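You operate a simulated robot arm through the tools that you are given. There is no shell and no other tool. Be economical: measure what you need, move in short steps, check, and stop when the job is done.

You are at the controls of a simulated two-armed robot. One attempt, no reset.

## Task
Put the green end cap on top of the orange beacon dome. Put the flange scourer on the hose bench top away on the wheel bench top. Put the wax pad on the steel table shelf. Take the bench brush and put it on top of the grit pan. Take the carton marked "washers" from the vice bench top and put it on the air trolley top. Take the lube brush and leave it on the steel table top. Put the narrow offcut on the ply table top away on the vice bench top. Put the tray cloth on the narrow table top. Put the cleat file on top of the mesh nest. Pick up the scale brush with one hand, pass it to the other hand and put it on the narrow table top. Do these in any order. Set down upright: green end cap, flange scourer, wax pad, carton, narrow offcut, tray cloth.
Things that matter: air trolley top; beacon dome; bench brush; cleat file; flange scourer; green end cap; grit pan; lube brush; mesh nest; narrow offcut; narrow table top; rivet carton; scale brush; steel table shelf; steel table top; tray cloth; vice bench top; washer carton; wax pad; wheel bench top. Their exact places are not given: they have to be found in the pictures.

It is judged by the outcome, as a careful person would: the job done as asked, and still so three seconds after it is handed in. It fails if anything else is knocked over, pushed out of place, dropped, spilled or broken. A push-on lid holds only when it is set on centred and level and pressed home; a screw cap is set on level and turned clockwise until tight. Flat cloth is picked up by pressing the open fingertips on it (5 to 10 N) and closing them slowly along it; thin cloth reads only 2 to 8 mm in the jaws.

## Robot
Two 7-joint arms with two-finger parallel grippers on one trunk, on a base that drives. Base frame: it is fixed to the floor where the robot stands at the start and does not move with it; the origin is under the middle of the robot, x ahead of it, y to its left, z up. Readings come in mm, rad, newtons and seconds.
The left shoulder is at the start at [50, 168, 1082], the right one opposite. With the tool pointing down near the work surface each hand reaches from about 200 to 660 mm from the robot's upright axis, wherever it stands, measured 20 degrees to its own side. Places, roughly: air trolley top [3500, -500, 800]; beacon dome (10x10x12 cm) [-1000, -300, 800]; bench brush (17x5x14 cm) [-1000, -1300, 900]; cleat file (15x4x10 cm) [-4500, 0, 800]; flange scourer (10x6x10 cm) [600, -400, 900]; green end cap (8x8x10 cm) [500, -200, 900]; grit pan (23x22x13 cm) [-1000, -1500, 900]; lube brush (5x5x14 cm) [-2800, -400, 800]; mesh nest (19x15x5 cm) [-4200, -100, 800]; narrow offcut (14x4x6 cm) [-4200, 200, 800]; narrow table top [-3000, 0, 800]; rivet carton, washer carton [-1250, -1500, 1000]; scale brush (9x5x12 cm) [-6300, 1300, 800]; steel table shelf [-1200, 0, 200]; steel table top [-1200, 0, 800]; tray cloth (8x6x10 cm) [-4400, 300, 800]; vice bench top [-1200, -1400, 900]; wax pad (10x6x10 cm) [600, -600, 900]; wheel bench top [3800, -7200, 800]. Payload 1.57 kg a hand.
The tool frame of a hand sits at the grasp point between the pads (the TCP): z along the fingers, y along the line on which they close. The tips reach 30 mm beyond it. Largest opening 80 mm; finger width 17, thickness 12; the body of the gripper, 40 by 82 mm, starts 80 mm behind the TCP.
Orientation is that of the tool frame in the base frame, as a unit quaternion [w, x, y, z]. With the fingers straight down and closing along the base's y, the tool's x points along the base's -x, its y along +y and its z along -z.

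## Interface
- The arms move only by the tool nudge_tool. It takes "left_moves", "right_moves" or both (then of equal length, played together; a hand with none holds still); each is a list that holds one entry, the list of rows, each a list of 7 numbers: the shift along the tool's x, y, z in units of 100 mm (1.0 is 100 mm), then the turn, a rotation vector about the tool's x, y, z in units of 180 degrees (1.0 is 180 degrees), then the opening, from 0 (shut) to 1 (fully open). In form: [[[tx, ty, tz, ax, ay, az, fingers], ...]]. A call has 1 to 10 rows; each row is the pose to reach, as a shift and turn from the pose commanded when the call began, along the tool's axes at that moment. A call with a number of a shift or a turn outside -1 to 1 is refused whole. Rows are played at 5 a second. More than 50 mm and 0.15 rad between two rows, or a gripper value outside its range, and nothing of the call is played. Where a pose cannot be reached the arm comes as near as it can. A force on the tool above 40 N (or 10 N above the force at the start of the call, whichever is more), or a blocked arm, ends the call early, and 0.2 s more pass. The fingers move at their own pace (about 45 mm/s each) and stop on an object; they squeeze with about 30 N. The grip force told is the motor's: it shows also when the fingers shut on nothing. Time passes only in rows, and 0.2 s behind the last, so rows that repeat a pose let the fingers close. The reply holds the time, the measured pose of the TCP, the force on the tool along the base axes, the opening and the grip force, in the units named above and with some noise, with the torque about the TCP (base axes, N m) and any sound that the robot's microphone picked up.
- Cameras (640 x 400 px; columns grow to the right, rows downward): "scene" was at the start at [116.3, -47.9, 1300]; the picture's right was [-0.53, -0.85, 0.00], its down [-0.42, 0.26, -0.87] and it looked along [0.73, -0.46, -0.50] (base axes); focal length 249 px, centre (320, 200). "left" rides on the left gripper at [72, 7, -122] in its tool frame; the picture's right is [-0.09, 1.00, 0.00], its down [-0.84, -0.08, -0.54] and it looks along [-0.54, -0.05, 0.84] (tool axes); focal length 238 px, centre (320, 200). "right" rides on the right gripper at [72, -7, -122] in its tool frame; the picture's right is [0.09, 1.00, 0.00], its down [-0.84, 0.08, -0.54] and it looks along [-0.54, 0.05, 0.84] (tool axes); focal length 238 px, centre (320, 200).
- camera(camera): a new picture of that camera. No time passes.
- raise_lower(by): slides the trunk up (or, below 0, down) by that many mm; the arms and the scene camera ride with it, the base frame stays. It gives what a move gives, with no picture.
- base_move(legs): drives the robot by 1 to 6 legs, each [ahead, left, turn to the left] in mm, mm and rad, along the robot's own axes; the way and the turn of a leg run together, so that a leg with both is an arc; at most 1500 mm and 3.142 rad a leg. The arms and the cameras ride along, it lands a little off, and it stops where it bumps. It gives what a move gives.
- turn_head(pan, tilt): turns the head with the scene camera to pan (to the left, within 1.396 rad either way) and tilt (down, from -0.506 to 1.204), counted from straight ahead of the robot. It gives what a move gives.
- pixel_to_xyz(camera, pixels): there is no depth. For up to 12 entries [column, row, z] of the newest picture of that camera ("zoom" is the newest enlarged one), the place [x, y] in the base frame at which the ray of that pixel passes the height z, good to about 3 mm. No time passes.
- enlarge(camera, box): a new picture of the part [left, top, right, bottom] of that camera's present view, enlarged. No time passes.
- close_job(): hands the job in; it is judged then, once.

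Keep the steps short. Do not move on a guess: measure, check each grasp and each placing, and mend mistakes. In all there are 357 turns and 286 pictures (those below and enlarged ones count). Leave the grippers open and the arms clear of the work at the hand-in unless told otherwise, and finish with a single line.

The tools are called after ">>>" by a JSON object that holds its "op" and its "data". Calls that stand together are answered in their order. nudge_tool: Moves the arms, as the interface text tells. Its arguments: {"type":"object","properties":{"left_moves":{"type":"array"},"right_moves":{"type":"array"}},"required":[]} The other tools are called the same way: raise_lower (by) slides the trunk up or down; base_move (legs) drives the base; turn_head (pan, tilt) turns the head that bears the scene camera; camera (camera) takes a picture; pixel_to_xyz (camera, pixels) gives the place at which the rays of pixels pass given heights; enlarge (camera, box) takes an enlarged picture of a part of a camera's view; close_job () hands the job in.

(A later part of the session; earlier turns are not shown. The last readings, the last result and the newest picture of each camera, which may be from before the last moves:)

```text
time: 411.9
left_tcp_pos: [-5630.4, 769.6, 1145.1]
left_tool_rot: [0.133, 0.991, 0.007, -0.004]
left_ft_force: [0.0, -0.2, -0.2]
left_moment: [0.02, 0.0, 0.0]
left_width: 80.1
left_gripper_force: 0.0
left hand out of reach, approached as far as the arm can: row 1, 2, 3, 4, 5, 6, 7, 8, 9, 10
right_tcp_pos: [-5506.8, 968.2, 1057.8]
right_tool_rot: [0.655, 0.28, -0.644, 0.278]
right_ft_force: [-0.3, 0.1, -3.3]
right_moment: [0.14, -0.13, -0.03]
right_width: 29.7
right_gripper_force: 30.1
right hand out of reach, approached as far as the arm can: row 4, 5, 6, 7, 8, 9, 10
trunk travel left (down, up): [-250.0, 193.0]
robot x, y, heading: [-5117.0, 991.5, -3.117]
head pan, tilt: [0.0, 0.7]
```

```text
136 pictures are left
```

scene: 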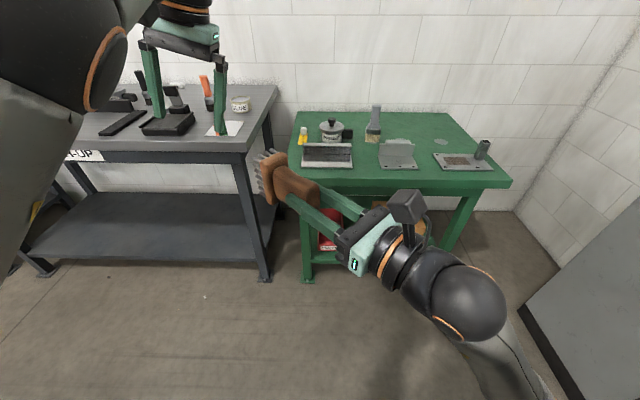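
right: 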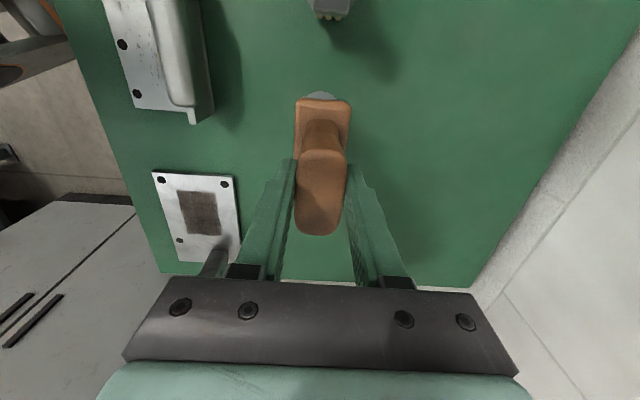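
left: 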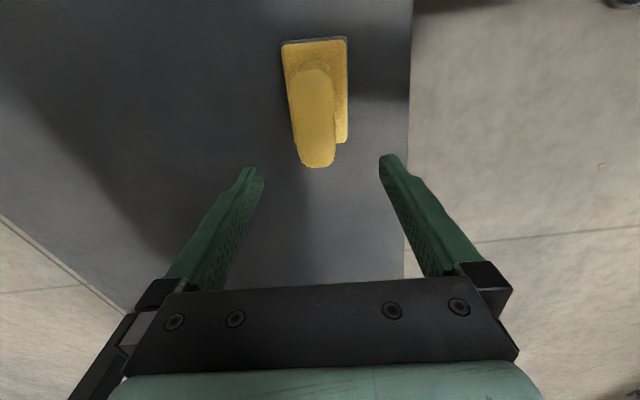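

Right is set: brush head near (-5555,917,1059). Now the left tool: remove its tilt and move inward, then roll 45°.

>>> {"op": "nudge_tool", "data": {"left_moves": [[[0.2, -0.2, 0, 0.042, 0, 0, 1], [0.4, -0.4, 0, 0.085, 0, 0, 1], [0.6, -0.6, 0, 0.085, 0, 0, 1], [0.75, -0.7, 0, 0.085, 0, 0, 1]]]}}

>>> {"op": "nudge_tool", "data": {"left_moves": [[[0, -0.12, 0, 0, 0, -0.045, 1], [0, -0.24, 0, 0, 0, -0.09, 1], [0, -0.36, 0, 0, 0, -0.135, 1], [0, -0.48, 0, 0, 0, -0.18, 1], [0, -0.6, 0, 0, 0, -0.225, 1], [0, -0.7, 0, 0, 0, -0.254, 1]]]}}

>>> {"op": "camera", "data": {"camera": "scene"}}

>>> {"op": "camera", "data": {"camera": "left"}}

```text
time: 412.9
left_tcp_pos: [-5606.3, 807.0, 1152.2]
left_tool_rot: [0.004, 1.0, 0.001, -0.005]
left_ft_force: [-0.4, -0.3, 0.2]
left_moment: [0.01, 0.0, -0.04]
left_width: 80.0
left_gripper_force: 0.1
left hand out of reach, approached as far as the arm can: row 1, 2, 3, 4
right_tcp_pos: [-5507.2, 969.6, 1059.3]
right_tool_rot: [0.656, 0.28, -0.644, 0.277]
right_ft_force: [0.0, 0.2, -1.9]
right_moment: [0.14, -0.13, 0.0]
right_width: 29.4
right_gripper_force: 30.0
trunk travel left (down, up): [-250.0, 193.0]
robot x, y, heading: [-5117.4, 988.6, -3.122]
head pan, tilt: [0.0, 0.7]
```

```text
time: 414.3
left_tcp_pos: [-5629.4, 869.0, 1167.1]
left_tool_rot: [-0.003, 0.919, 0.395, -0.005]
left_ft_force: [0.2, -0.3, 0.4]
left_moment: [-0.01, 0.03, -0.04]
left_width: 80.0
left_gripper_force: 0.1
left hand out of reach, approached as far as the arm can: row 1, 2, 3, 4, 5, 6
right_tcp_pos: [-5508.4, 969.3, 1058.1]
right_tool_rot: [0.655, 0.28, -0.645, 0.278]
right_ft_force: [-0.9, -0.3, -2.7]
right_moment: [0.16, -0.17, 0.02]
right_width: 29.7
right_gripper_force: 30.1
trunk travel left (down, up): [-250.0, 193.0]
robot x, y, heading: [-5114.6, 989.9, -3.117]
head pan, tilt: [0.0, 0.7]
```

```text
135 pictures are left
```

scene: 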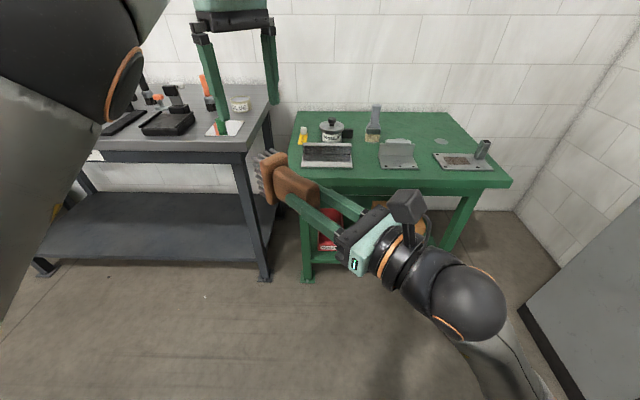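

```text
134 pictures are left
```

left: 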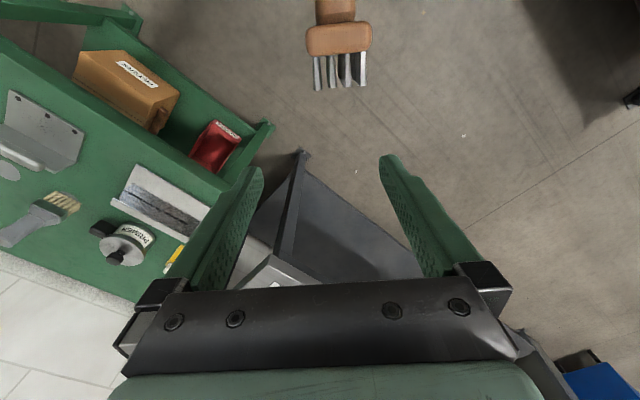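

Good alignment: the brush head shows at (338,42) in the left picture. Measuring it.

>>> {"op": "pixel_to_xyz", "data": {"camera": "left", "pixels": [[338, 38, 1095], [338, 38, 1060], [308, 40, 1095], [371, 36, 1095]]}}

>>> {"op": "nudge_tool", "data": {"left_moves": [[[0.3, 0.05, 0, 0, 0, 0, 1], [0.6, 0.1, 0, 0, 0, 0, 1], [0.75, 0.15, 0, 0, 0, 0, 1], [0.75, 0.15, 0, 0, 0, 0, 1]]]}}

>>> {"op": "camera", "data": {"camera": "left"}}

```text
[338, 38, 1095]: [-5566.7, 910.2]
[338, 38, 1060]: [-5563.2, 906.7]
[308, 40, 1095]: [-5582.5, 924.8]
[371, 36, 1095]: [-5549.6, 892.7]
```

```text
time: 415.3
left_tcp_pos: [-5620.1, 916.0, 1184.4]
left_tool_rot: [-0.002, 0.919, 0.394, -0.005]
left_ft_force: [0.0, -0.1, 0.7]
left_moment: [0.0, 0.0, -0.03]
left_width: 80.0
left_gripper_force: 0.1
left hand out of reach, approached as far as the arm can: row 1, 2, 3, 4
right_tcp_pos: [-5508.3, 970.1, 1058.1]
right_tool_rot: [0.654, 0.28, -0.645, 0.278]
right_ft_force: [0.7, 0.3, -2.3]
right_moment: [0.16, -0.18, 0.02]
right_width: 29.5
right_gripper_force: 30.0
trunk travel left (down, up): [-250.0, 193.0]
robot x, y, heading: [-5116.8, 991.7, -3.122]
head pan, tilt: [0.0, 0.7]
```

```text
133 pictures are left
```

left: 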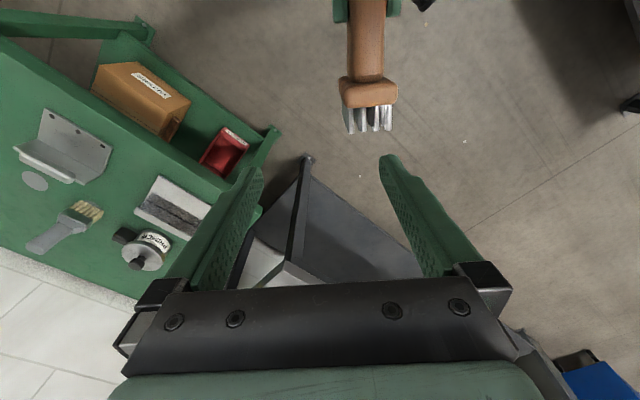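

I'll centre sideways over the brush axis first, then lower beside the bristles, then slide onto the plate.

>>> {"op": "nudge_tool", "data": {"left_moves": [[[-0.05, 0.2, 0.0, 0, 0, 0, 1], [-0.1, 0.4, 0, 0, 0, 0, 1], [-0.1, 0.4, 0.3, 0, 0, 0, 1], [-0.1, 0.4, 0.6, 0, 0, 0, 1], [-0.1, 0.4, 0.6, 0, 0, 0, 1]]]}}

>>> {"op": "camera", "data": {"camera": "left"}}

>>> {"op": "camera", "data": {"camera": "scene"}}

```text
time: 416.5
left_tcp_pos: [-5643.3, 874.0, 1148.1]
left_tool_rot: [-0.003, 0.919, 0.395, -0.005]
left_ft_force: [1.1, -1.2, 0.0]
left_moment: [-0.01, -0.01, -0.01]
left_width: 80.2
left_gripper_force: 0.2
left hand out of reach, approached as far as the arm can: row 1, 2, 3, 4, 5
right_tcp_pos: [-5508.3, 968.9, 1058.1]
right_tool_rot: [0.655, 0.28, -0.644, 0.278]
right_ft_force: [0.7, -0.8, -3.3]
right_moment: [0.14, -0.15, -0.02]
right_width: 29.7
right_gripper_force: 29.9
trunk travel left (down, up): [-250.0, 193.0]
robot x, y, heading: [-5113.1, 990.5, -3.118]
head pan, tilt: [0.0, 0.7]
```

```text
132 pictures are left
```

left: 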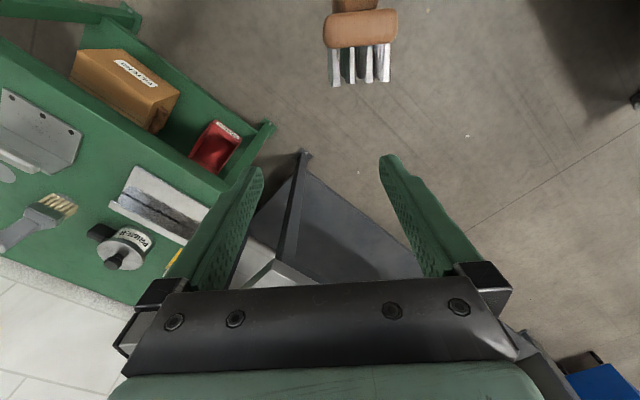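

```text
131 pictures are left
```

scene: 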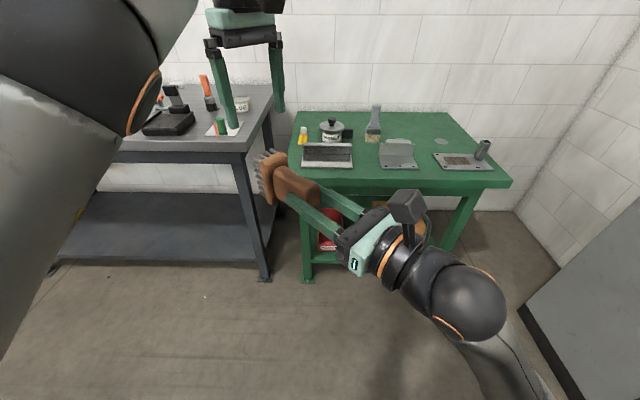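

The left arm stays stretched; I'll lower it and instead bring the brush to it with the right hand.

>>> {"op": "nudge_tool", "data": {"left_moves": [[[0, 0, 0.25, 0, 0, 0, 1], [0, 0, 0.5, 0, 0, 0, 1], [0, 0, 0.5, 0, 0, 0, 1]]], "right_moves": [[[0.1, 0, 0.0, 0, 0, 0, 0.05], [0.2, 0, 0.0, 0, 0, 0, 0.05], [0.2, 0, 0, 0, 0, 0, 0.05]]]}}

>>> {"op": "camera", "data": {"camera": "left"}}

```text
time: 417.3
left_tcp_pos: [-5662.7, 871.8, 1107.3]
left_tool_rot: [0.001, 0.919, 0.394, -0.005]
left_ft_force: [0.0, 0.4, 0.5]
left_moment: [-0.01, 0.01, -0.01]
left_width: 80.1
left_gripper_force: 0.0
left hand out of reach, approached as far as the arm can: row 1, 2, 3
right_tcp_pos: [-5509.5, 967.4, 1078.9]
right_tool_rot: [0.654, 0.281, -0.644, 0.279]
right_ft_force: [-0.2, 0.2, -2.6]
right_moment: [0.17, -0.16, 0.03]
right_width: 29.8
right_gripper_force: 29.9
right hand out of reach, approached as far as the arm can: row 2, 3
trunk travel left (down, up): [-250.0, 193.0]
robot x, y, heading: [-5112.1, 988.5, -3.119]
head pan, tilt: [0.0, 0.7]
```

```text
130 pictures are left
```

left: 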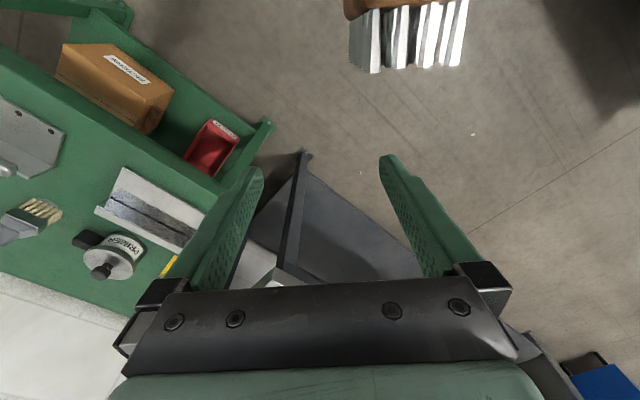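

I need to see the left arm's posture.

>>> {"op": "turn_head", "data": {"pan": 0.75, "tilt": 0.35}}

>>> {"op": "camera", "data": {"camera": "scene"}}

```text
time: 418.4
left_tcp_pos: [-5661.0, 872.2, 1108.3]
left_tool_rot: [0.0, 0.919, 0.393, -0.004]
left_ft_force: [0.1, -1.0, 0.1]
left_moment: [0.0, 0.02, -0.01]
left_width: 80.0
left_gripper_force: 0.1
right_tcp_pos: [-5508.8, 966.7, 1079.7]
right_tool_rot: [0.654, 0.28, -0.645, 0.278]
right_ft_force: [0.1, 0.0, -2.2]
right_moment: [0.15, -0.14, 0.02]
right_width: 29.4
right_gripper_force: 29.8
trunk travel left (down, up): [-250.0, 193.0]
robot x, y, heading: [-5114.6, 989.4, -3.117]
head pan, tilt: [0.75, 0.351]
```

```text
129 pictures are left
```

scene: 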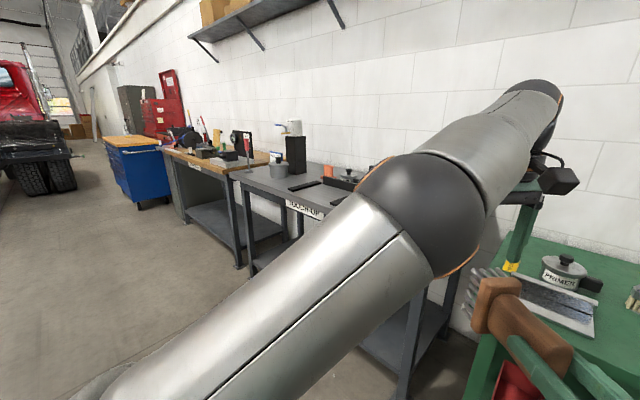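

The left arm is stuck at its straight, singular stretch. I'll raise the trunk, bring the left hand back to the left with its elbow inward, and do the pass low, under the elbow.

>>> {"op": "raise_lower", "data": {"by": 190}}

>>> {"op": "nudge_tool", "data": {"left_moves": [[[-0.1, 0.05, 0, 0, 0, 0.045, 1], [-0.2, 0.1, 0, 0, 0, 0.09, 1], [-0.3, 0.15, 0, 0, 0, 0.135, 1], [-0.4, 0.2, 0, 0, 0, 0.18, 1], [-0.5, 0.25, 0, 0, 0, 0.225, 1], [-0.6, 0.3, 0, 0, 0, 0.27, 1], [-0.7, 0.35, 0, 0, 0, 0.315, 1], [-0.8, 0.4, 0, 0, 0, 0.36, 1], [-0.9, 0.45, 0, 0, 0, 0.405, 1], [-1.0, 0.5, 0, 0, 0, 0.45, 1]]], "right_moves": [[[-0.1, 0, 0, 0.04, 0, 0, 0.05], [-0.2, 0, -0.05, 0.08, 0, 0, 0.05], [-0.3, 0, -0.1, 0.12, 0, 0, 0.05], [-0.4, 0, -0.15, 0.16, 0, 0, 0.05], [-0.5, 0, -0.2, 0.2, 0, 0, 0.05], [-0.6, 0, -0.25, 0.25, 0, 0, 0.05], [-0.7, 0, -0.3, 0.25, 0, 0, 0.05], [-0.8, 0, -0.3, 0.25, 0, 0, 0.05], [-0.9, 0, -0.3, 0.25, 0, 0, 0.05], [-1.0, 0, -0.3, 0.25, 0, 0, 0.05]]]}}

>>> {"op": "nudge_tool", "data": {"left_moves": [[[0.06, 0.17, 0, 0, 0, 0.045, 1], [0.12, 0.34, 0, 0, 0, 0.09, 1], [0.18, 0.5, 0, 0, 0, 0.135, 1], [0.24, 0.67, 0, 0, 0, 0.18, 1], [0.3, 0.84, 0, 0, 0, 0.225, 1], [0.35, 1.0, 0, 0, 0, 0.27, 1]]], "right_moves": [[[-0.16, 0, 0, 0, 0, 0, 0.05], [-0.33, 0, 0, 0, 0, 0, 0.05], [-0.5, 0, 0, 0, 0, 0, 0.05], [-0.66, 0, 0, 0, 0, 0, 0.05], [-0.83, 0, 0, 0, 0, 0, 0.05], [-1.0, 0, 0, 0, 0, 0, 0.05]]]}}

>>> {"op": "nudge_tool", "data": {"left_moves": [[[0.25, 0.12, 0.2, 0, 0, 0, 1], [0.5, 0.24, 0.4, 0, 0, 0, 1], [0.75, 0.36, 0.6, 0, 0, 0, 1], [1.0, 0.45, 0.8, 0, 0, 0, 1]]], "right_moves": [[[-0.25, 0, 0, 0, 0, 0, 0.05], [-0.5, 0, 0, 0, 0, 0, 0.05], [-0.75, 0, 0, 0, 0, 0, 0.05], [-1.0, 0, 0, 0, 0, 0, 0.05]]]}}

>>> {"op": "turn_head", "data": {"pan": 0.3, "tilt": 0.8}}

>>> {"op": "camera", "data": {"camera": "scene"}}

```text
time: 420.4
left_tcp_pos: [-5662.0, 872.9, 1297.8]
left_tool_rot: [0.0, 0.919, 0.393, -0.005]
left_ft_force: [0.0, 0.3, 0.3]
left_moment: [0.02, 0.0, 0.01]
left_width: 80.2
left_gripper_force: 0.0
right_tcp_pos: [-5508.7, 966.7, 1269.6]
right_tool_rot: [0.655, 0.279, -0.645, 0.277]
right_ft_force: [-0.2, 0.2, -3.0]
right_moment: [0.15, -0.14, -0.02]
right_width: 29.7
right_gripper_force: 30.1
trunk travel left (down, up): [-440.0, 3.0]
robot x, y, heading: [-5112.6, 992.4, -3.113]
head pan, tilt: [0.75, 0.351]
```

```text
refused: row 6 steps farther than a row can; nothing moved
```

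```text
time: 421.8
left_tcp_pos: [-5604.6, 794.0, 1326.8]
left_tool_rot: [0.005, 1.0, -0.026, -0.004]
left_ft_force: [0.0, 0.6, -0.5]
left_moment: [-0.03, -0.01, -0.02]
left_width: 79.7
left_gripper_force: 0.2
left hand out of reach, approached as far as the arm can: row 1, 2, 3, 4, 5, 6
right_tcp_pos: [-5509.1, 967.4, 1168.8]
right_tool_rot: [0.655, 0.28, -0.645, 0.278]
right_ft_force: [0.2, -0.1, -3.3]
right_moment: [0.12, -0.13, -0.01]
right_width: 29.6
right_gripper_force: 29.6
trunk travel left (down, up): [-440.0, 3.0]
robot x, y, heading: [-5112.5, 991.2, -3.117]
head pan, tilt: [0.75, 0.351]
```

```text
time: 422.8
left_tcp_pos: [-5528.0, 705.3, 1255.7]
left_tool_rot: [0.004, 1.0, -0.025, -0.004]
left_ft_force: [0.3, -0.2, 0.7]
left_moment: [0.02, 0.05, 0.0]
left_width: 79.8
left_gripper_force: 0.1
left hand out of reach, approached as far as the arm can: row 1, 2, 3, 4
right_tcp_pos: [-5524.5, 975.0, 1074.6]
right_tool_rot: [0.664, 0.28, -0.642, 0.261]
right_ft_force: [0.1, -0.9, -3.0]
right_moment: [0.15, -0.13, -0.01]
right_width: 29.6
right_gripper_force: 30.0
trunk travel left (down, up): [-440.0, 3.0]
robot x, y, heading: [-5116.2, 990.2, -3.113]
head pan, tilt: [0.75, 0.351]
```

```text
time: 423.7
left_tcp_pos: [-5529.0, 704.9, 1256.3]
left_tool_rot: [0.004, 1.0, -0.024, -0.005]
left_ft_force: [0.3, -0.9, -0.2]
left_moment: [0.02, 0.02, 0.02]
left_width: 80.0
left_gripper_force: 0.1
right_tcp_pos: [-5525.1, 975.2, 1072.9]
right_tool_rot: [0.662, 0.281, -0.644, 0.261]
right_ft_force: [-0.4, -0.3, -2.9]
right_moment: [0.14, -0.13, 0.0]
right_width: 29.5
right_gripper_force: 30.5
trunk travel left (down, up): [-440.0, 3.0]
robot x, y, heading: [-5114.6, 988.3, -3.109]
head pan, tilt: [0.3, 0.799]
```

```text
128 pictures are left
```

scene: 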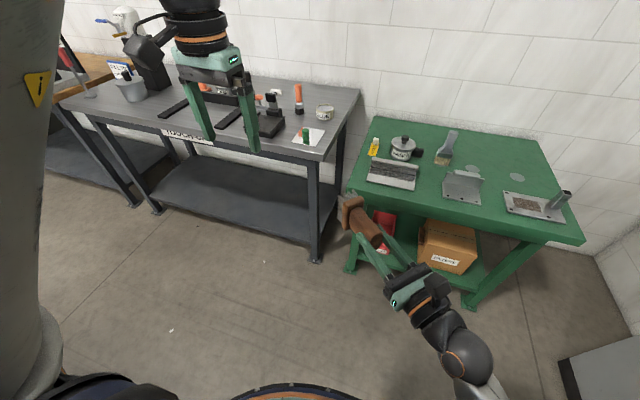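

The left elbow is now bent outward and up, which is good. Its commanded pose lags behind, so I'll bring the command forward in steps to a spot above the brush head and roll 45° at the end.

>>> {"op": "nudge_tool", "data": {"left_moves": [[[-0.35, -0.05, -0.15, 0, 0, 0, 1], [-0.7, -0.1, -0.3, 0, 0, 0, 1], [-1.0, -0.15, -0.4, 0, 0, 0, 1]]]}}

>>> {"op": "nudge_tool", "data": {"left_moves": [[[-0.35, -0.05, -0.15, 0, 0, 0, 1], [-0.7, -0.1, -0.3, 0, 0, 0, 1], [-1.0, -0.15, -0.4, 0, 0, 0, 1]]]}}

>>> {"op": "nudge_tool", "data": {"left_moves": [[[-0.2, 0, 0, 0, 0, -0.045, 1], [-0.4, -0.05, 0, 0, 0, -0.09, 1], [-0.6, -0.1, 0, 0, 0, -0.135, 1], [-0.8, -0.15, 0, 0, 0, -0.18, 1], [-1.0, -0.2, 0, 0, 0, -0.225, 1], [-1.0, -0.2, 0, 0, 0, -0.25, 1]]]}}

>>> {"op": "camera", "data": {"camera": "left"}}

```text
time: 424.5
left_tcp_pos: [-5627.4, 726.0, 1294.7]
left_tool_rot: [0.001, 1.0, -0.02, -0.005]
left_ft_force: [0.1, 0.8, -0.5]
left_moment: [0.0, -0.01, -0.01]
left_width: 80.1
left_gripper_force: 0.0
right_tcp_pos: [-5525.9, 975.8, 1070.4]
right_tool_rot: [0.661, 0.28, -0.645, 0.261]
right_ft_force: [-0.3, 0.4, -2.8]
right_moment: [0.15, -0.17, 0.0]
right_width: 29.6
right_gripper_force: 29.5
trunk travel left (down, up): [-440.0, 3.0]
robot x, y, heading: [-5113.9, 993.7, -3.116]
head pan, tilt: [0.3, 0.799]
```

```text
time: 425.3
left_tcp_pos: [-5681.7, 742.9, 1320.2]
left_tool_rot: [0.003, 1.0, -0.023, -0.005]
left_ft_force: [0.2, -0.2, 0.3]
left_moment: [0.01, -0.02, 0.0]
left_width: 80.0
left_gripper_force: 0.0
left hand out of reach, approached as far as the arm can: row 2, 3
right_tcp_pos: [-5524.3, 975.5, 1070.7]
right_tool_rot: [0.661, 0.28, -0.645, 0.26]
right_ft_force: [0.2, 0.2, -2.5]
right_moment: [0.12, -0.17, -0.01]
right_width: 29.6
right_gripper_force: 29.9
trunk travel left (down, up): [-440.0, 3.0]
robot x, y, heading: [-5115.6, 990.6, -3.119]
head pan, tilt: [0.3, 0.799]
```

```text
time: 426.7
left_tcp_pos: [-5698.3, 762.6, 1284.2]
left_tool_rot: [0.004, 0.934, 0.358, -0.006]
left_ft_force: [-0.1, 0.9, 0.5]
left_moment: [-0.04, -0.02, 0.0]
left_width: 80.0
left_gripper_force: 0.0
left hand out of reach, approached as far as the arm can: row 1, 2, 3, 4, 5, 6
right_tcp_pos: [-5525.9, 977.7, 1068.5]
right_tool_rot: [0.659, 0.28, -0.646, 0.262]
right_ft_force: [-0.5, 0.0, -2.5]
right_moment: [0.15, -0.14, 0.04]
right_width: 29.5
right_gripper_force: 29.9
trunk travel left (down, up): [-440.0, 3.0]
robot x, y, heading: [-5118.6, 989.0, -3.12]
head pan, tilt: [0.3, 0.799]
```

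```text
127 pictures are left
```

left: 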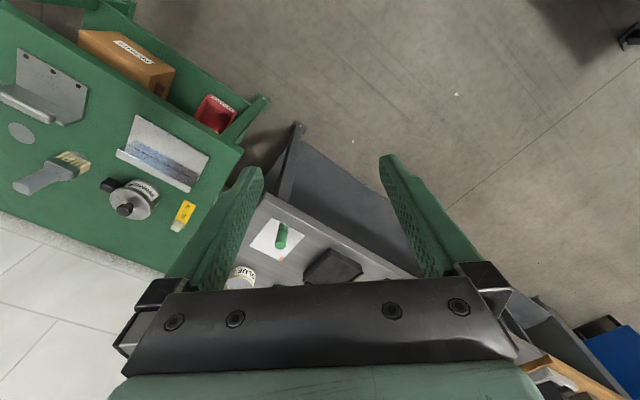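

Reached poses become the new command, so I can simply move inward from here. The brush head is at about (-5576,927,1070).

>>> {"op": "nudge_tool", "data": {"left_moves": [[[0.25, 0.0, 0.2, 0, 0, 0, 1], [0.5, -0.05, 0.4, 0, 0, 0, 1], [0.75, -0.1, 0.6, 0, 0, 0, 1], [1.0, -0.15, 0.7, 0, 0, 0, 1]]]}}

>>> {"op": "nudge_tool", "data": {"left_moves": [[[0.25, 0.0, 0.1, 0, 0, 0, 1], [0.5, -0.05, 0.2, 0, 0, 0, 1], [0.75, -0.1, 0.3, 0, 0, 0, 1], [1.0, -0.15, 0.3, 0, 0, 0, 1]]]}}

>>> {"op": "camera", "data": {"camera": "left"}}

```text
time: 427.7
left_tcp_pos: [-5680.6, 773.8, 1264.7]
left_tool_rot: [0.002, 0.932, 0.361, -0.006]
left_ft_force: [0.3, -1.0, -0.9]
left_moment: [-0.01, -0.01, -0.02]
left_width: 79.8
left_gripper_force: 0.0
left hand out of reach, approached as far as the arm can: row 2, 3, 4
right_tcp_pos: [-5523.8, 974.9, 1067.9]
right_tool_rot: [0.659, 0.281, -0.647, 0.261]
right_ft_force: [0.4, -0.5, -1.9]
right_moment: [0.17, -0.12, -0.01]
right_width: 29.5
right_gripper_force: 30.0
trunk travel left (down, up): [-440.0, 3.0]
robot x, y, heading: [-5115.7, 991.3, -3.116]
head pan, tilt: [0.3, 0.799]
```

```text
time: 428.7
left_tcp_pos: [-5678.9, 774.8, 1264.6]
left_tool_rot: [0.002, 0.933, 0.36, -0.005]
left_ft_force: [0.3, 1.1, -0.2]
left_moment: [0.02, -0.02, 0.0]
left_width: 79.8
left_gripper_force: 0.1
left hand out of reach, approached as far as the arm can: row 1, 2, 3, 4
right_tcp_pos: [-5524.9, 976.0, 1068.0]
right_tool_rot: [0.658, 0.28, -0.648, 0.261]
right_ft_force: [-0.3, 0.1, -1.6]
right_moment: [0.1, -0.12, -0.01]
right_width: 29.4
right_gripper_force: 30.1
trunk travel left (down, up): [-440.0, 3.0]
robot x, y, heading: [-5117.2, 989.4, -3.12]
head pan, tilt: [0.3, 0.799]
```

```text
126 pictures are left
```

left: 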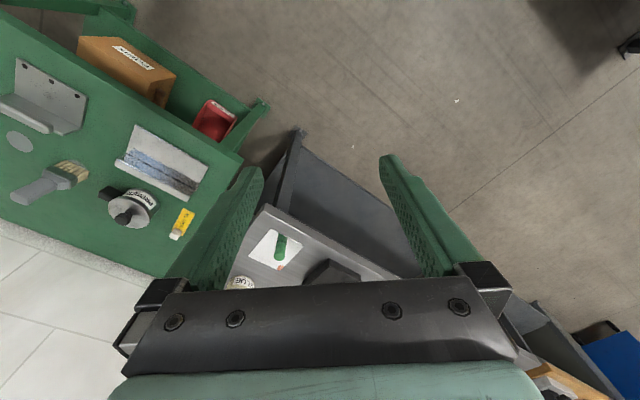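

Only the natural roll moves freely with this posture. So I'll point the brush forward and 40° down with the right hand, and take it with the left at natural roll.

>>> {"op": "nudge_tool", "data": {"left_moves": [[[0.05, 0.05, 0.05, 0, 0, 0.045, 1], [0.1, 0.1, 0.1, 0, 0, 0.09, 1], [0.15, 0.15, 0.1, 0, 0, 0.135, 1], [0.2, 0.2, 0.1, 0, 0, 0.18, 1], [0.25, 0.25, 0.1, 0, 0, 0.225, 1], [0.3, 0.3, 0.1, 0, 0, 0.235, 1]]], "right_moves": [[[0, 0, 0, -0.042, 0, 0, 0.05], [0, 0, 0, -0.084, 0, 0, 0.05], [0, 0, 0, -0.126, 0, 0, 0.05], [0, 0, 0, -0.168, 0, 0, 0.05], [0, 0, 0, -0.21, 0, 0, 0.05], [0, 0, 0, -0.25, 0, 0, 0.05]]]}}

>>> {"op": "nudge_tool", "data": {"left_moves": [[[0.3, 0, 0.1, 0, 0, 0, 1], [0.6, 0, 0.2, 0, 0, 0, 1], [0.8, -0.1, 0.3, 0, 0, 0, 1], [0.9, -0.4, 0.4, 0, 0, 0, 1], [0.9, -0.7, 0.5, 0, 0, 0, 1]]], "right_moves": [[[0, 0, 0, 0, -0.045, 0, 0.05], [0, 0, 0, 0, -0.09, 0, 0.05], [0, 0, 0, 0, -0.135, 0, 0.05], [0, 0, 0, 0, -0.18, 0, 0.05], [0, 0, 0, 0, -0.222, 0, 0.05]]]}}

>>> {"op": "turn_head", "data": {"pan": 0.1, "tilt": 0.6}}

>>> {"op": "camera", "data": {"camera": "scene"}}

```text
time: 429.2
left_tcp_pos: [-5672.7, 773.8, 1260.7]
left_tool_rot: [0.003, 0.956, 0.294, -0.006]
left_ft_force: [0.6, 1.2, -0.4]
left_moment: [0.0, -0.05, -0.01]
left_width: 80.1
left_gripper_force: 0.0
right_tcp_pos: [-5573.3, 1082.9, 1062.9]
right_tool_rot: [0.697, 0.181, -0.685, 0.109]
right_ft_force: [0.5, 0.0, -2.3]
right_moment: [0.09, -0.18, 0.0]
right_width: 29.4
right_gripper_force: 30.4
trunk travel left (down, up): [-440.0, 3.0]
robot x, y, heading: [-5117.0, 989.5, -3.113]
head pan, tilt: [0.3, 0.799]
stopped in row 2 (right hand): the arm was blocked; the commanded pose is now the measured one
```

```text
time: 429.9
left_tcp_pos: [-5644.8, 784.0, 1248.5]
left_tool_rot: [0.0, 0.954, 0.301, -0.003]
left_ft_force: [0.3, -0.5, 0.4]
left_moment: [-0.01, 0.0, -0.05]
left_width: 80.1
left_gripper_force: 0.1
left hand out of reach, approached as far as the arm can: row 2, 3
right_tcp_pos: [-5560.4, 1126.7, 1023.8]
right_tool_rot: [-0.547, -0.316, 0.775, 0.015]
right_ft_force: [0.8, -0.6, -1.4]
right_moment: [0.05, -0.16, -0.01]
right_width: 29.4
right_gripper_force: 29.6
right hand out of reach, approached as far as the arm can: row 3
trunk travel left (down, up): [-440.0, 3.0]
robot x, y, heading: [-5116.8, 989.8, -3.111]
head pan, tilt: [0.3, 0.799]
stopped in row 3 (right hand): the arm was blocked; the commanded pose is now the measured one
```

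```text
time: 430.6
left_tcp_pos: [-5644.5, 783.5, 1247.4]
left_tool_rot: [-0.001, 0.954, 0.301, -0.005]
left_ft_force: [-0.2, 0.4, -0.3]
left_moment: [0.03, 0.04, -0.04]
left_width: 79.9
left_gripper_force: 0.1
right_tcp_pos: [-5561.4, 1127.5, 1022.4]
right_tool_rot: [-0.548, -0.314, 0.775, 0.016]
right_ft_force: [-0.4, 0.0, -3.0]
right_moment: [0.09, -0.16, -0.01]
right_width: 29.5
right_gripper_force: 29.5
trunk travel left (down, up): [-440.0, 3.0]
robot x, y, heading: [-5114.1, 990.1, -3.116]
head pan, tilt: [0.099, 0.6]
```

```text
125 pictures are left
```

scene: 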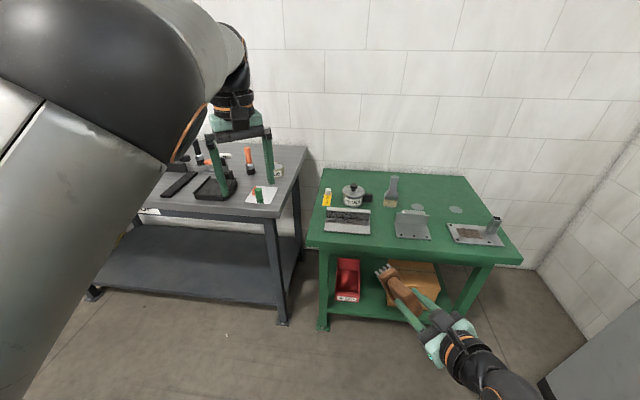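

Both elbows are in their normal posture again; the left was only too high. I'll straighten the brush's roll in the right hand, shift it slightly, and bring the left hand lower and over the brush head.

>>> {"op": "nudge_tool", "data": {"left_moves": [[[0.1, -0.1, 0.3, 0, 0, 0.027, 1], [0.25, -0.25, 0.6, 0, 0, 0.054, 1], [0.45, -0.45, 0.8, 0, 0, 0.081, 1], [0.65, -0.65, 1.0, 0, 0, 0.081, 1]]], "right_moves": [[[0.06, -0.14, 0, 0, 0, 0.033, 0.05], [0.13, -0.29, 0, 0, 0, 0.066, 0.05], [0.19, -0.43, 0, 0, 0, 0.1, 0.05], [0.256, -0.578, 0, 0, 0, 0.132, 0.05]]]}}

>>> {"op": "nudge_tool", "data": {"left_moves": [[[0.15, -0.3, 0.0, 0, 0, 0, 1], [0.3, -0.6, 0, 0, 0, 0, 1], [0.4, -0.8, 0, 0, 0, 0, 1]]]}}

>>> {"op": "camera", "data": {"camera": "left"}}

>>> {"op": "camera", "data": {"camera": "scene"}}

```text
time: 431.1
left_tcp_pos: [-5657.9, 789.2, 1216.9]
left_tool_rot: [-0.008, 0.967, 0.256, -0.002]
left_ft_force: [-0.1, 0.9, -0.1]
left_moment: [-0.01, 0.0, -0.04]
left_width: 79.9
left_gripper_force: 0.1
left hand out of reach, approached as far as the arm can: row 1, 2
right_tcp_pos: [-5556.2, 1159.8, 1009.2]
right_tool_rot: [-0.513, -0.365, 0.773, 0.076]
right_ft_force: [-0.1, 0.4, -2.8]
right_moment: [0.06, -0.17, -0.02]
right_width: 29.5
right_gripper_force: 29.9
right hand out of reach, approached as far as the arm can: row 2
trunk travel left (down, up): [-440.0, 3.0]
robot x, y, heading: [-5112.2, 990.5, -3.115]
head pan, tilt: [0.099, 0.6]
stopped in row 2 (right hand): the arm was blocked; the commanded pose is now the measured one
```

```text
time: 431.9
left_tcp_pos: [-5687.1, 871.2, 1226.5]
left_tool_rot: [-0.007, 0.967, 0.255, -0.002]
left_ft_force: [0.3, 0.2, 0.5]
left_moment: [-0.03, -0.04, -0.02]
left_width: 79.9
left_gripper_force: 0.0
left hand out of reach, approached as far as the arm can: row 1, 2, 3
right_tcp_pos: [-5555.8, 1158.9, 1008.6]
right_tool_rot: [-0.514, -0.365, 0.772, 0.077]
right_ft_force: [-0.6, 0.4, -1.6]
right_moment: [0.06, -0.15, 0.01]
right_width: 29.6
right_gripper_force: 30.5
trunk travel left (down, up): [-440.0, 3.0]
robot x, y, heading: [-5114.2, 988.4, -3.116]
head pan, tilt: [0.099, 0.6]
```

```text
124 pictures are left
```

left: 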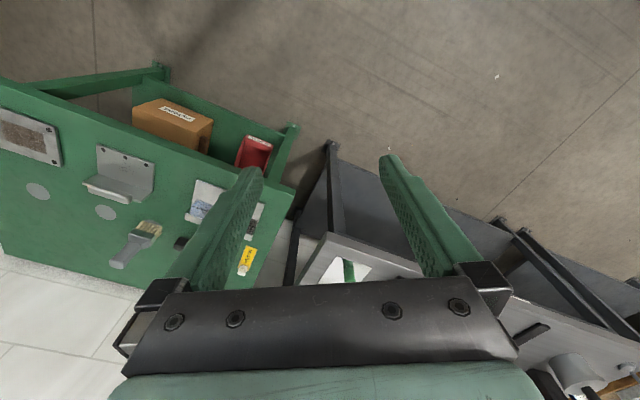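

```text
123 pictures are left
```

scene: 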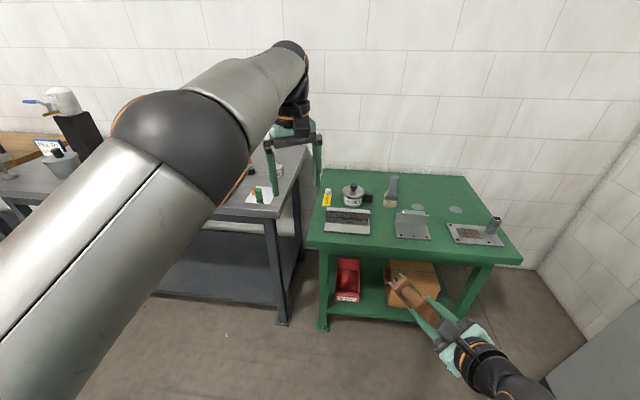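

The right drifted too. New approach from poses I know work: the left at its former carrying pose rolled about 83°, and the right pointing the brush purely left. First, both return to their own sides.

>>> {"op": "nudge_tool", "data": {"left_moves": [[[0.02, 0.1, 0.03, 0, 0, 0, 1], [0.04, 0.2, 0.06, 0, 0, 0, 1], [0.06, 0.3, 0.1, 0, 0, 0, 1], [0.08, 0.4, 0.13, 0, 0, 0, 1], [0.1, 0.5, 0.16, 0, 0, 0, 1], [0.12, 0.6, 0.2, 0, 0, 0, 1], [0.14, 0.7, 0.23, 0, 0, 0, 1], [0.15, 0.8, 0.25, 0, 0, 0, 1], [0.15, 0.9, 0.25, 0, 0, 0, 1], [0.15, 1.0, 0.25, 0, 0, 0, 1]]], "right_moves": [[[0.075, -0.06, -0.1, 0.0351, 0.0241, 0.006, 0.05], [0.15, -0.12, -0.2, 0.0702, 0.0483, 0.012, 0.05], [0.225, -0.19, -0.3, 0.1053, 0.0724, 0.018, 0.05], [0.3, -0.25, -0.4, 0.1404, 0.0966, 0.024, 0.05], [0.375, -0.31, -0.5, 0.1755, 0.1207, 0.03, 0.05], [0.45, -0.37, -0.6, 0.2106, 0.1449, 0.036, 0.05], [0.53, -0.43, -0.7, 0.2457, 0.169, 0.042, 0.05], [0.6, -0.5, -0.8, 0.2808, 0.1932, 0.048, 0.05], [0.68, -0.56, -0.9, 0.3159, 0.2173, 0.054, 0.05], [0.755, -0.62, -0.98, 0.351, 0.2415, 0.06, 0.05]]]}}

>>> {"op": "nudge_tool", "data": {"left_moves": [[[0.05, 0.33, 0.1, 0, 0, 0, 1], [0.1, 0.66, 0.2, 0, 0, 0, 1], [0.15, 1.0, 0.3, 0, 0, 0, 1]]]}}

>>> {"op": "camera", "data": {"camera": "scene"}}

```text
time: 434.1
left_tcp_pos: [-5644.7, 772.9, 1205.2]
left_tool_rot: [-0.013, 0.965, 0.262, 0.001]
left_ft_force: [0.6, 1.0, 0.1]
left_moment: [-0.01, 0.0, 0.0]
left_width: 80.3
left_gripper_force: 0.1
left hand out of reach, approached as far as the arm can: row 1, 2, 3, 4, 5, 6, 7, 8, 9, 10
right_tcp_pos: [-5457.8, 1090.6, 1081.1]
right_tool_rot: [0.494, 0.507, -0.492, 0.507]
right_ft_force: [0.1, -1.6, -2.7]
right_moment: [0.2, 0.0, -0.02]
right_width: 29.6
right_gripper_force: 29.8
trunk travel left (down, up): [-440.0, 3.0]
robot x, y, heading: [-5112.6, 991.2, -3.115]
head pan, tilt: [0.099, 0.6]
```

```text
time: 434.9
left_tcp_pos: [-5582.3, 697.2, 1176.3]
left_tool_rot: [-0.015, 0.966, 0.257, -0.003]
left_ft_force: [-1.0, 0.2, -0.8]
left_moment: [0.03, -0.02, 0.02]
left_width: 80.2
left_gripper_force: 0.1
right_tcp_pos: [-5458.9, 1090.7, 1079.7]
right_tool_rot: [0.494, 0.507, -0.493, 0.507]
right_ft_force: [0.2, 0.3, -2.3]
right_moment: [0.21, -0.03, 0.02]
right_width: 29.6
right_gripper_force: 29.8
trunk travel left (down, up): [-440.0, 3.0]
robot x, y, heading: [-5112.2, 987.1, -3.118]
head pan, tilt: [0.099, 0.6]
```

```text
122 pictures are left
```

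scene: 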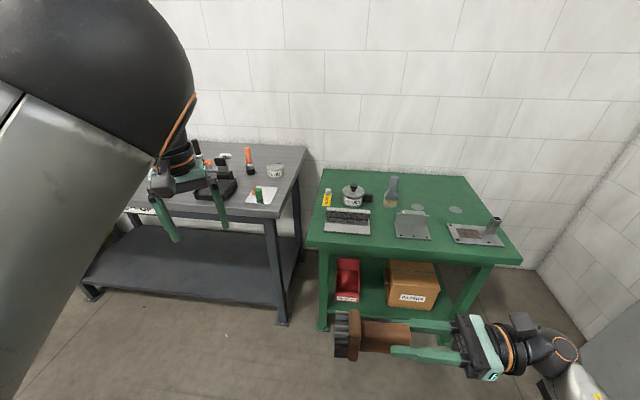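

Good: right points left, and the left arm is bent and free. Now converge: left comes back and rolls to about 88°, right slides left.

>>> {"op": "nudge_tool", "data": {"left_moves": [[[0.25, 0.14, 0, 0, 0, 0, 1], [0.5, 0.28, 0, 0, 0, 0, 1], [0.75, 0.42, 0, 0, 0, 0, 1], [1.0, 0.57, 0, 0, 0, 0, 1]]], "right_moves": [[[0, 0, 0.25, 0, 0, 0, 0.05], [0, 0, 0.5, 0, 0, 0, 0.05], [0, 0, 0.75, 0, 0, 0, 0.05], [0, 0, 1.0, 0, 0, 0, 0.05]]]}}

>>> {"op": "nudge_tool", "data": {"left_moves": [[[0.03, -0.07, 0, 0, 0, -0.042, 1], [0.07, -0.14, 0, 0, 0, -0.084, 1], [0.1, -0.2, 0, 0, 0, -0.126, 1], [0.14, -0.27, 0, 0, 0, -0.168, 1], [0.17, -0.33, 0, 0, 0, -0.21, 1], [0.21, -0.4, 0, 0, 0, -0.252, 1], [0.25, -0.46, 0, 0, 0, -0.294, 1], [0.28, -0.53, 0, 0, 0, -0.333, 1]]], "right_moves": [[[0, 0, 0.12, 0, 0, 0, 0.05], [0, 0, 0.24, 0, 0, 0, 0.05], [0, 0, 0.36, 0, 0, 0, 0.05], [0, 0, 0.48, 0, 0, 0, 0.05], [0, 0, 0.6, 0, 0, 0, 0.05], [0, 0, 0.7, 0, 0, 0, 0.05], [0, 0, 0.8, 0, 0, 0, 0.05], [0, 0, 0.9, 0, 0, 0, 0.05]]]}}

>>> {"op": "camera", "data": {"camera": "left"}}

>>> {"op": "camera", "data": {"camera": "scene"}}

```text
time: 435.9
left_tcp_pos: [-5470.1, 681.6, 1172.9]
left_tool_rot: [-0.012, 0.967, 0.256, 0.001]
left_ft_force: [-0.1, 0.2, 0.4]
left_moment: [0.03, -0.01, 0.0]
left_width: 79.8
left_gripper_force: 0.2
left hand out of reach, approached as far as the arm can: row 2, 3, 4
right_tcp_pos: [-5456.2, 990.5, 1079.8]
right_tool_rot: [0.494, 0.507, -0.493, 0.507]
right_ft_force: [0.0, -0.4, -2.3]
right_moment: [0.17, 0.0, 0.0]
right_width: 29.7
right_gripper_force: 29.8
trunk travel left (down, up): [-440.0, 3.0]
robot x, y, heading: [-5111.0, 990.4, -3.113]
head pan, tilt: [0.099, 0.6]
```

```text
time: 437.7
left_tcp_pos: [-5477.2, 683.1, 1178.0]
left_tool_rot: [-0.009, 0.709, 0.705, 0.002]
left_ft_force: [0.3, -0.5, -0.6]
left_moment: [0.01, 0.03, -0.01]
left_width: 79.9
left_gripper_force: 0.1
left hand out of reach, approached as far as the arm can: row 1, 2, 3, 4, 5, 6, 7, 8
right_tcp_pos: [-5454.5, 900.6, 1079.4]
right_tool_rot: [0.494, 0.507, -0.492, 0.507]
right_ft_force: [0.3, 0.1, -3.1]
right_moment: [0.19, 0.0, 0.01]
right_width: 29.7
right_gripper_force: 29.7
trunk travel left (down, up): [-440.0, 3.0]
robot x, y, heading: [-5115.7, 991.3, -3.12]
head pan, tilt: [0.099, 0.6]
```

```text
121 pictures are left
```

left: 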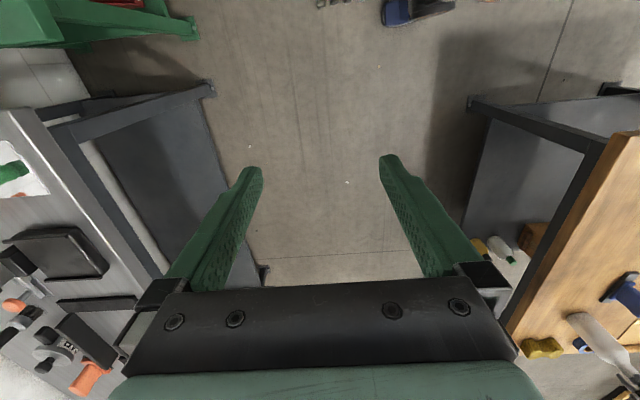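

```text
120 pictures are left
```

scene: 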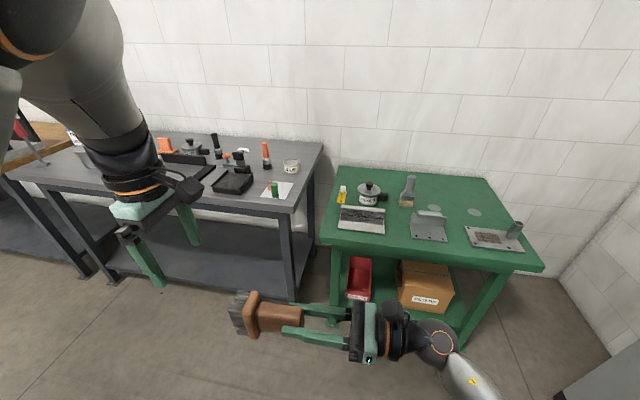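

The left hand is at 90° roll and free. I'll slide the brush further left to it while the left aligns fore-aft.

>>> {"op": "nudge_tool", "data": {"left_moves": [[[0.1, 0.1, 0, 0, 0, 0, 1], [0.2, 0.22, 0, 0, 0, 0, 1], [0.3, 0.22, 0, 0, 0, 0, 1], [0.4, 0.22, 0, 0, 0, 0, 1]]], "right_moves": [[[0, 0, 0.25, 0, 0, 0, 0.05], [0, 0, 0.5, 0, 0, 0, 0.05], [0, 0, 0.75, 0, 0, 0, 0.05], [0, 0, 1.0, 0, 0, 0, 0.05]]]}}

>>> {"op": "camera", "data": {"camera": "left"}}

```text
time: 438.7
left_tcp_pos: [-5462.4, 681.1, 1177.1]
left_tool_rot: [-0.008, 0.709, 0.705, 0.006]
left_ft_force: [-0.7, 0.0, 0.9]
left_moment: [0.03, -0.03, 0.0]
left_width: 80.0
left_gripper_force: 0.0
left hand out of reach, approached as far as the arm can: row 1, 2, 3, 4
right_tcp_pos: [-5450.8, 800.9, 1077.8]
right_tool_rot: [0.493, 0.507, -0.493, 0.507]
right_ft_force: [0.9, -0.9, -3.6]
right_moment: [0.22, 0.0, -0.01]
right_width: 29.5
right_gripper_force: 29.2
trunk travel left (down, up): [-440.0, 3.0]
robot x, y, heading: [-5118.1, 991.9, -3.115]
head pan, tilt: [0.099, 0.6]
```

```text
119 pictures are left
```

left: 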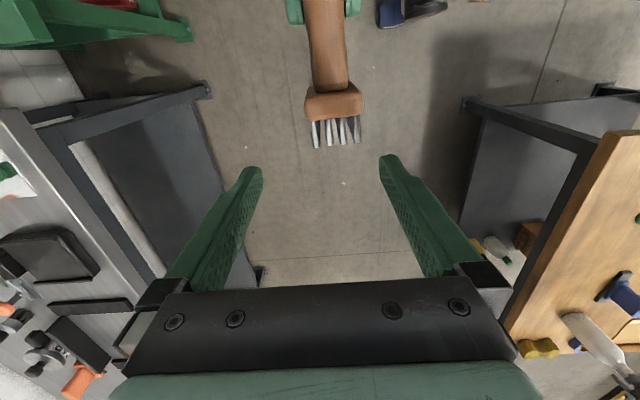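

Nicely aligned. Right: 50 mm more and 11 mm forward; then the left lowers around the plate.

>>> {"op": "nudge_tool", "data": {"right_moves": [[[0, 0.05, 0.2, 0, 0, 0, 0.05], [0, 0.1, 0.4, 0, 0, 0, 0.05], [0, 0.1, 0.5, 0, 0, 0, 0.05]]]}}

>>> {"op": "nudge_tool", "data": {"left_moves": [[[0, 0, 0.3, 0, 0, 0, 1], [0, 0, 0.5, 0, 0, 0, 1]]]}}

>>> {"op": "camera", "data": {"camera": "left"}}

>>> {"op": "camera", "data": {"camera": "scene"}}

```text
time: 439.5
left_tcp_pos: [-5460.2, 681.5, 1175.6]
left_tool_rot: [-0.008, 0.709, 0.705, 0.005]
left_ft_force: [0.5, 1.2, 0.2]
left_moment: [0.01, 0.01, 0.0]
left_width: 80.0
left_gripper_force: 0.0
right_tcp_pos: [-5457.3, 749.1, 1079.4]
right_tool_rot: [0.493, 0.508, -0.491, 0.508]
right_ft_force: [-0.5, -0.3, -3.0]
right_moment: [0.19, 0.03, 0.01]
right_width: 29.5
right_gripper_force: 30.5
trunk travel left (down, up): [-440.0, 3.0]
robot x, y, heading: [-5116.2, 987.6, -3.119]
head pan, tilt: [0.099, 0.6]
```

```text
time: 440.1
left_tcp_pos: [-5462.7, 678.7, 1130.8]
left_tool_rot: [-0.01, 0.71, 0.704, 0.001]
left_ft_force: [0.1, -0.3, -0.8]
left_moment: [0.02, 0.04, 0.01]
left_width: 80.3
left_gripper_force: 0.0
left hand out of reach, approached as far as the arm can: row 2
right_tcp_pos: [-5458.5, 749.6, 1079.2]
right_tool_rot: [0.494, 0.507, -0.492, 0.507]
right_ft_force: [0.7, -0.1, -2.2]
right_moment: [0.21, 0.01, 0.03]
right_width: 29.6
right_gripper_force: 30.2
trunk travel left (down, up): [-440.0, 3.0]
robot x, y, heading: [-5111.8, 989.6, -3.119]
head pan, tilt: [0.099, 0.6]
```

```text
118 pictures are left
```

left: 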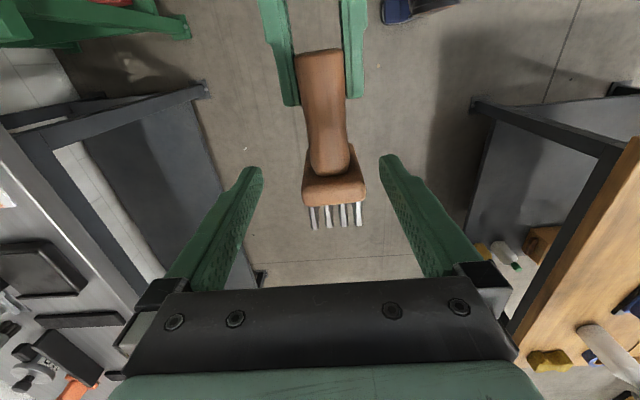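

```text
117 pictures are left
```

scene: 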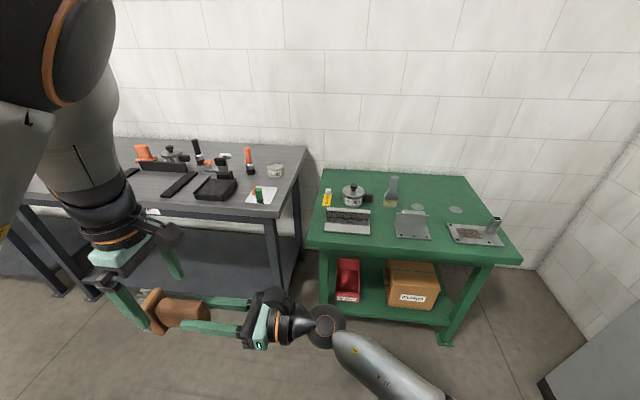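

Aligned. I'll raise the brush 35 mm into the left fingers and close the left.

>>> {"op": "nudge_tool", "data": {"right_moves": [[[0.15, 0, 0, 0, 0, 0, 0.05], [0.3, 0, 0, 0, 0, 0, 0.05], [0.38, 0, 0, 0, 0, 0, 0.05]]]}}

>>> {"op": "nudge_tool", "data": {"left_moves": [[[0, 0, 0, 0, 0, 0, 0.8], [0, 0, 0, 0, 0, 0, 0.6], [0, 0, 0, 0, 0, 0, 0.4], [0, 0, 0, 0, 0, 0, 0.3], [0, 0, 0, 0, 0, 0, 0.3]]]}}

>>> {"op": "camera", "data": {"camera": "left"}}

```text
time: 440.9
left_tcp_pos: [-5461.1, 679.3, 1130.9]
left_tool_rot: [-0.009, 0.709, 0.705, 0.003]
left_ft_force: [-0.6, 0.3, -0.2]
left_moment: [0.0, -0.05, 0.0]
left_width: 80.0
left_gripper_force: 0.0
right_tcp_pos: [-5458.4, 750.0, 1118.1]
right_tool_rot: [0.493, 0.507, -0.492, 0.507]
right_ft_force: [0.7, 0.7, -3.4]
right_moment: [0.19, 0.0, -0.01]
right_width: 29.6
right_gripper_force: 30.0
trunk travel left (down, up): [-440.0, 3.0]
robot x, y, heading: [-5109.7, 987.9, -3.113]
head pan, tilt: [0.099, 0.6]
```

```text
time: 442.1
left_tcp_pos: [-5461.8, 681.3, 1128.8]
left_tool_rot: [-0.008, 0.71, 0.704, 0.006]
left_ft_force: [19.9, 1.3, 2.3]
left_moment: [0.37, -0.24, -0.22]
left_width: 45.7
left_gripper_force: 29.7
right_tcp_pos: [-5462.8, 749.9, 1117.4]
right_tool_rot: [0.496, 0.505, -0.494, 0.505]
right_ft_force: [-19.8, -1.3, -5.0]
right_moment: [0.03, -0.04, -1.24]
right_width: 29.6
right_gripper_force: 30.4
trunk travel left (down, up): [-440.0, 3.0]
robot x, y, heading: [-5116.5, 990.0, -3.115]
head pan, tilt: [0.099, 0.6]
```

```text
116 pictures are left
```

left: 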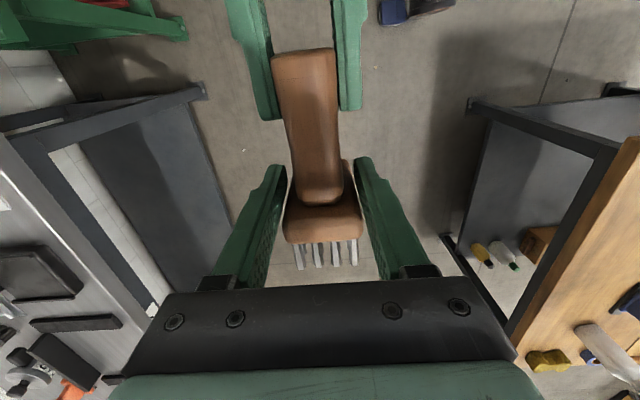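

Both hands hold it (left 45.7 mm). Now the right opens and withdraws to the right.

>>> {"op": "nudge_tool", "data": {"right_moves": [[[0, 0, 0, 0, 0, 0, 0.3], [0, 0, 0, 0, 0, 0, 0.7], [0, 0, 0, 0, 0, 0, 1], [0, 0, -0.2, 0, 0, 0, 1], [0, 0, -0.6, 0, 0, 0, 1], [0, 0, -1.0, 0, 0, 0, 1]]]}}

>>> {"op": "camera", "data": {"camera": "scene"}}

```text
time: 443.5
left_tcp_pos: [-5462.7, 679.2, 1130.2]
left_tool_rot: [-0.01, 0.71, 0.704, 0.002]
left_ft_force: [1.0, 0.1, 0.0]
left_moment: [0.02, 0.02, 0.02]
left_width: 45.9
left_gripper_force: 30.0
right_tcp_pos: [-5459.2, 854.2, 1122.8]
right_tool_rot: [0.495, 0.507, -0.491, 0.507]
right_ft_force: [-0.1, 0.5, 0.6]
right_moment: [-0.02, 0.0, -0.03]
right_width: 79.7
right_gripper_force: 0.0
trunk travel left (down, up): [-440.0, 3.0]
robot x, y, heading: [-5118.7, 991.7, -3.118]
head pan, tilt: [0.099, 0.6]
```

```text
115 pictures are left
```

scene: 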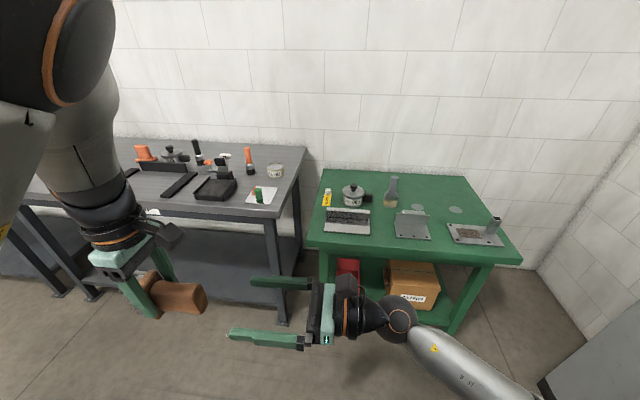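

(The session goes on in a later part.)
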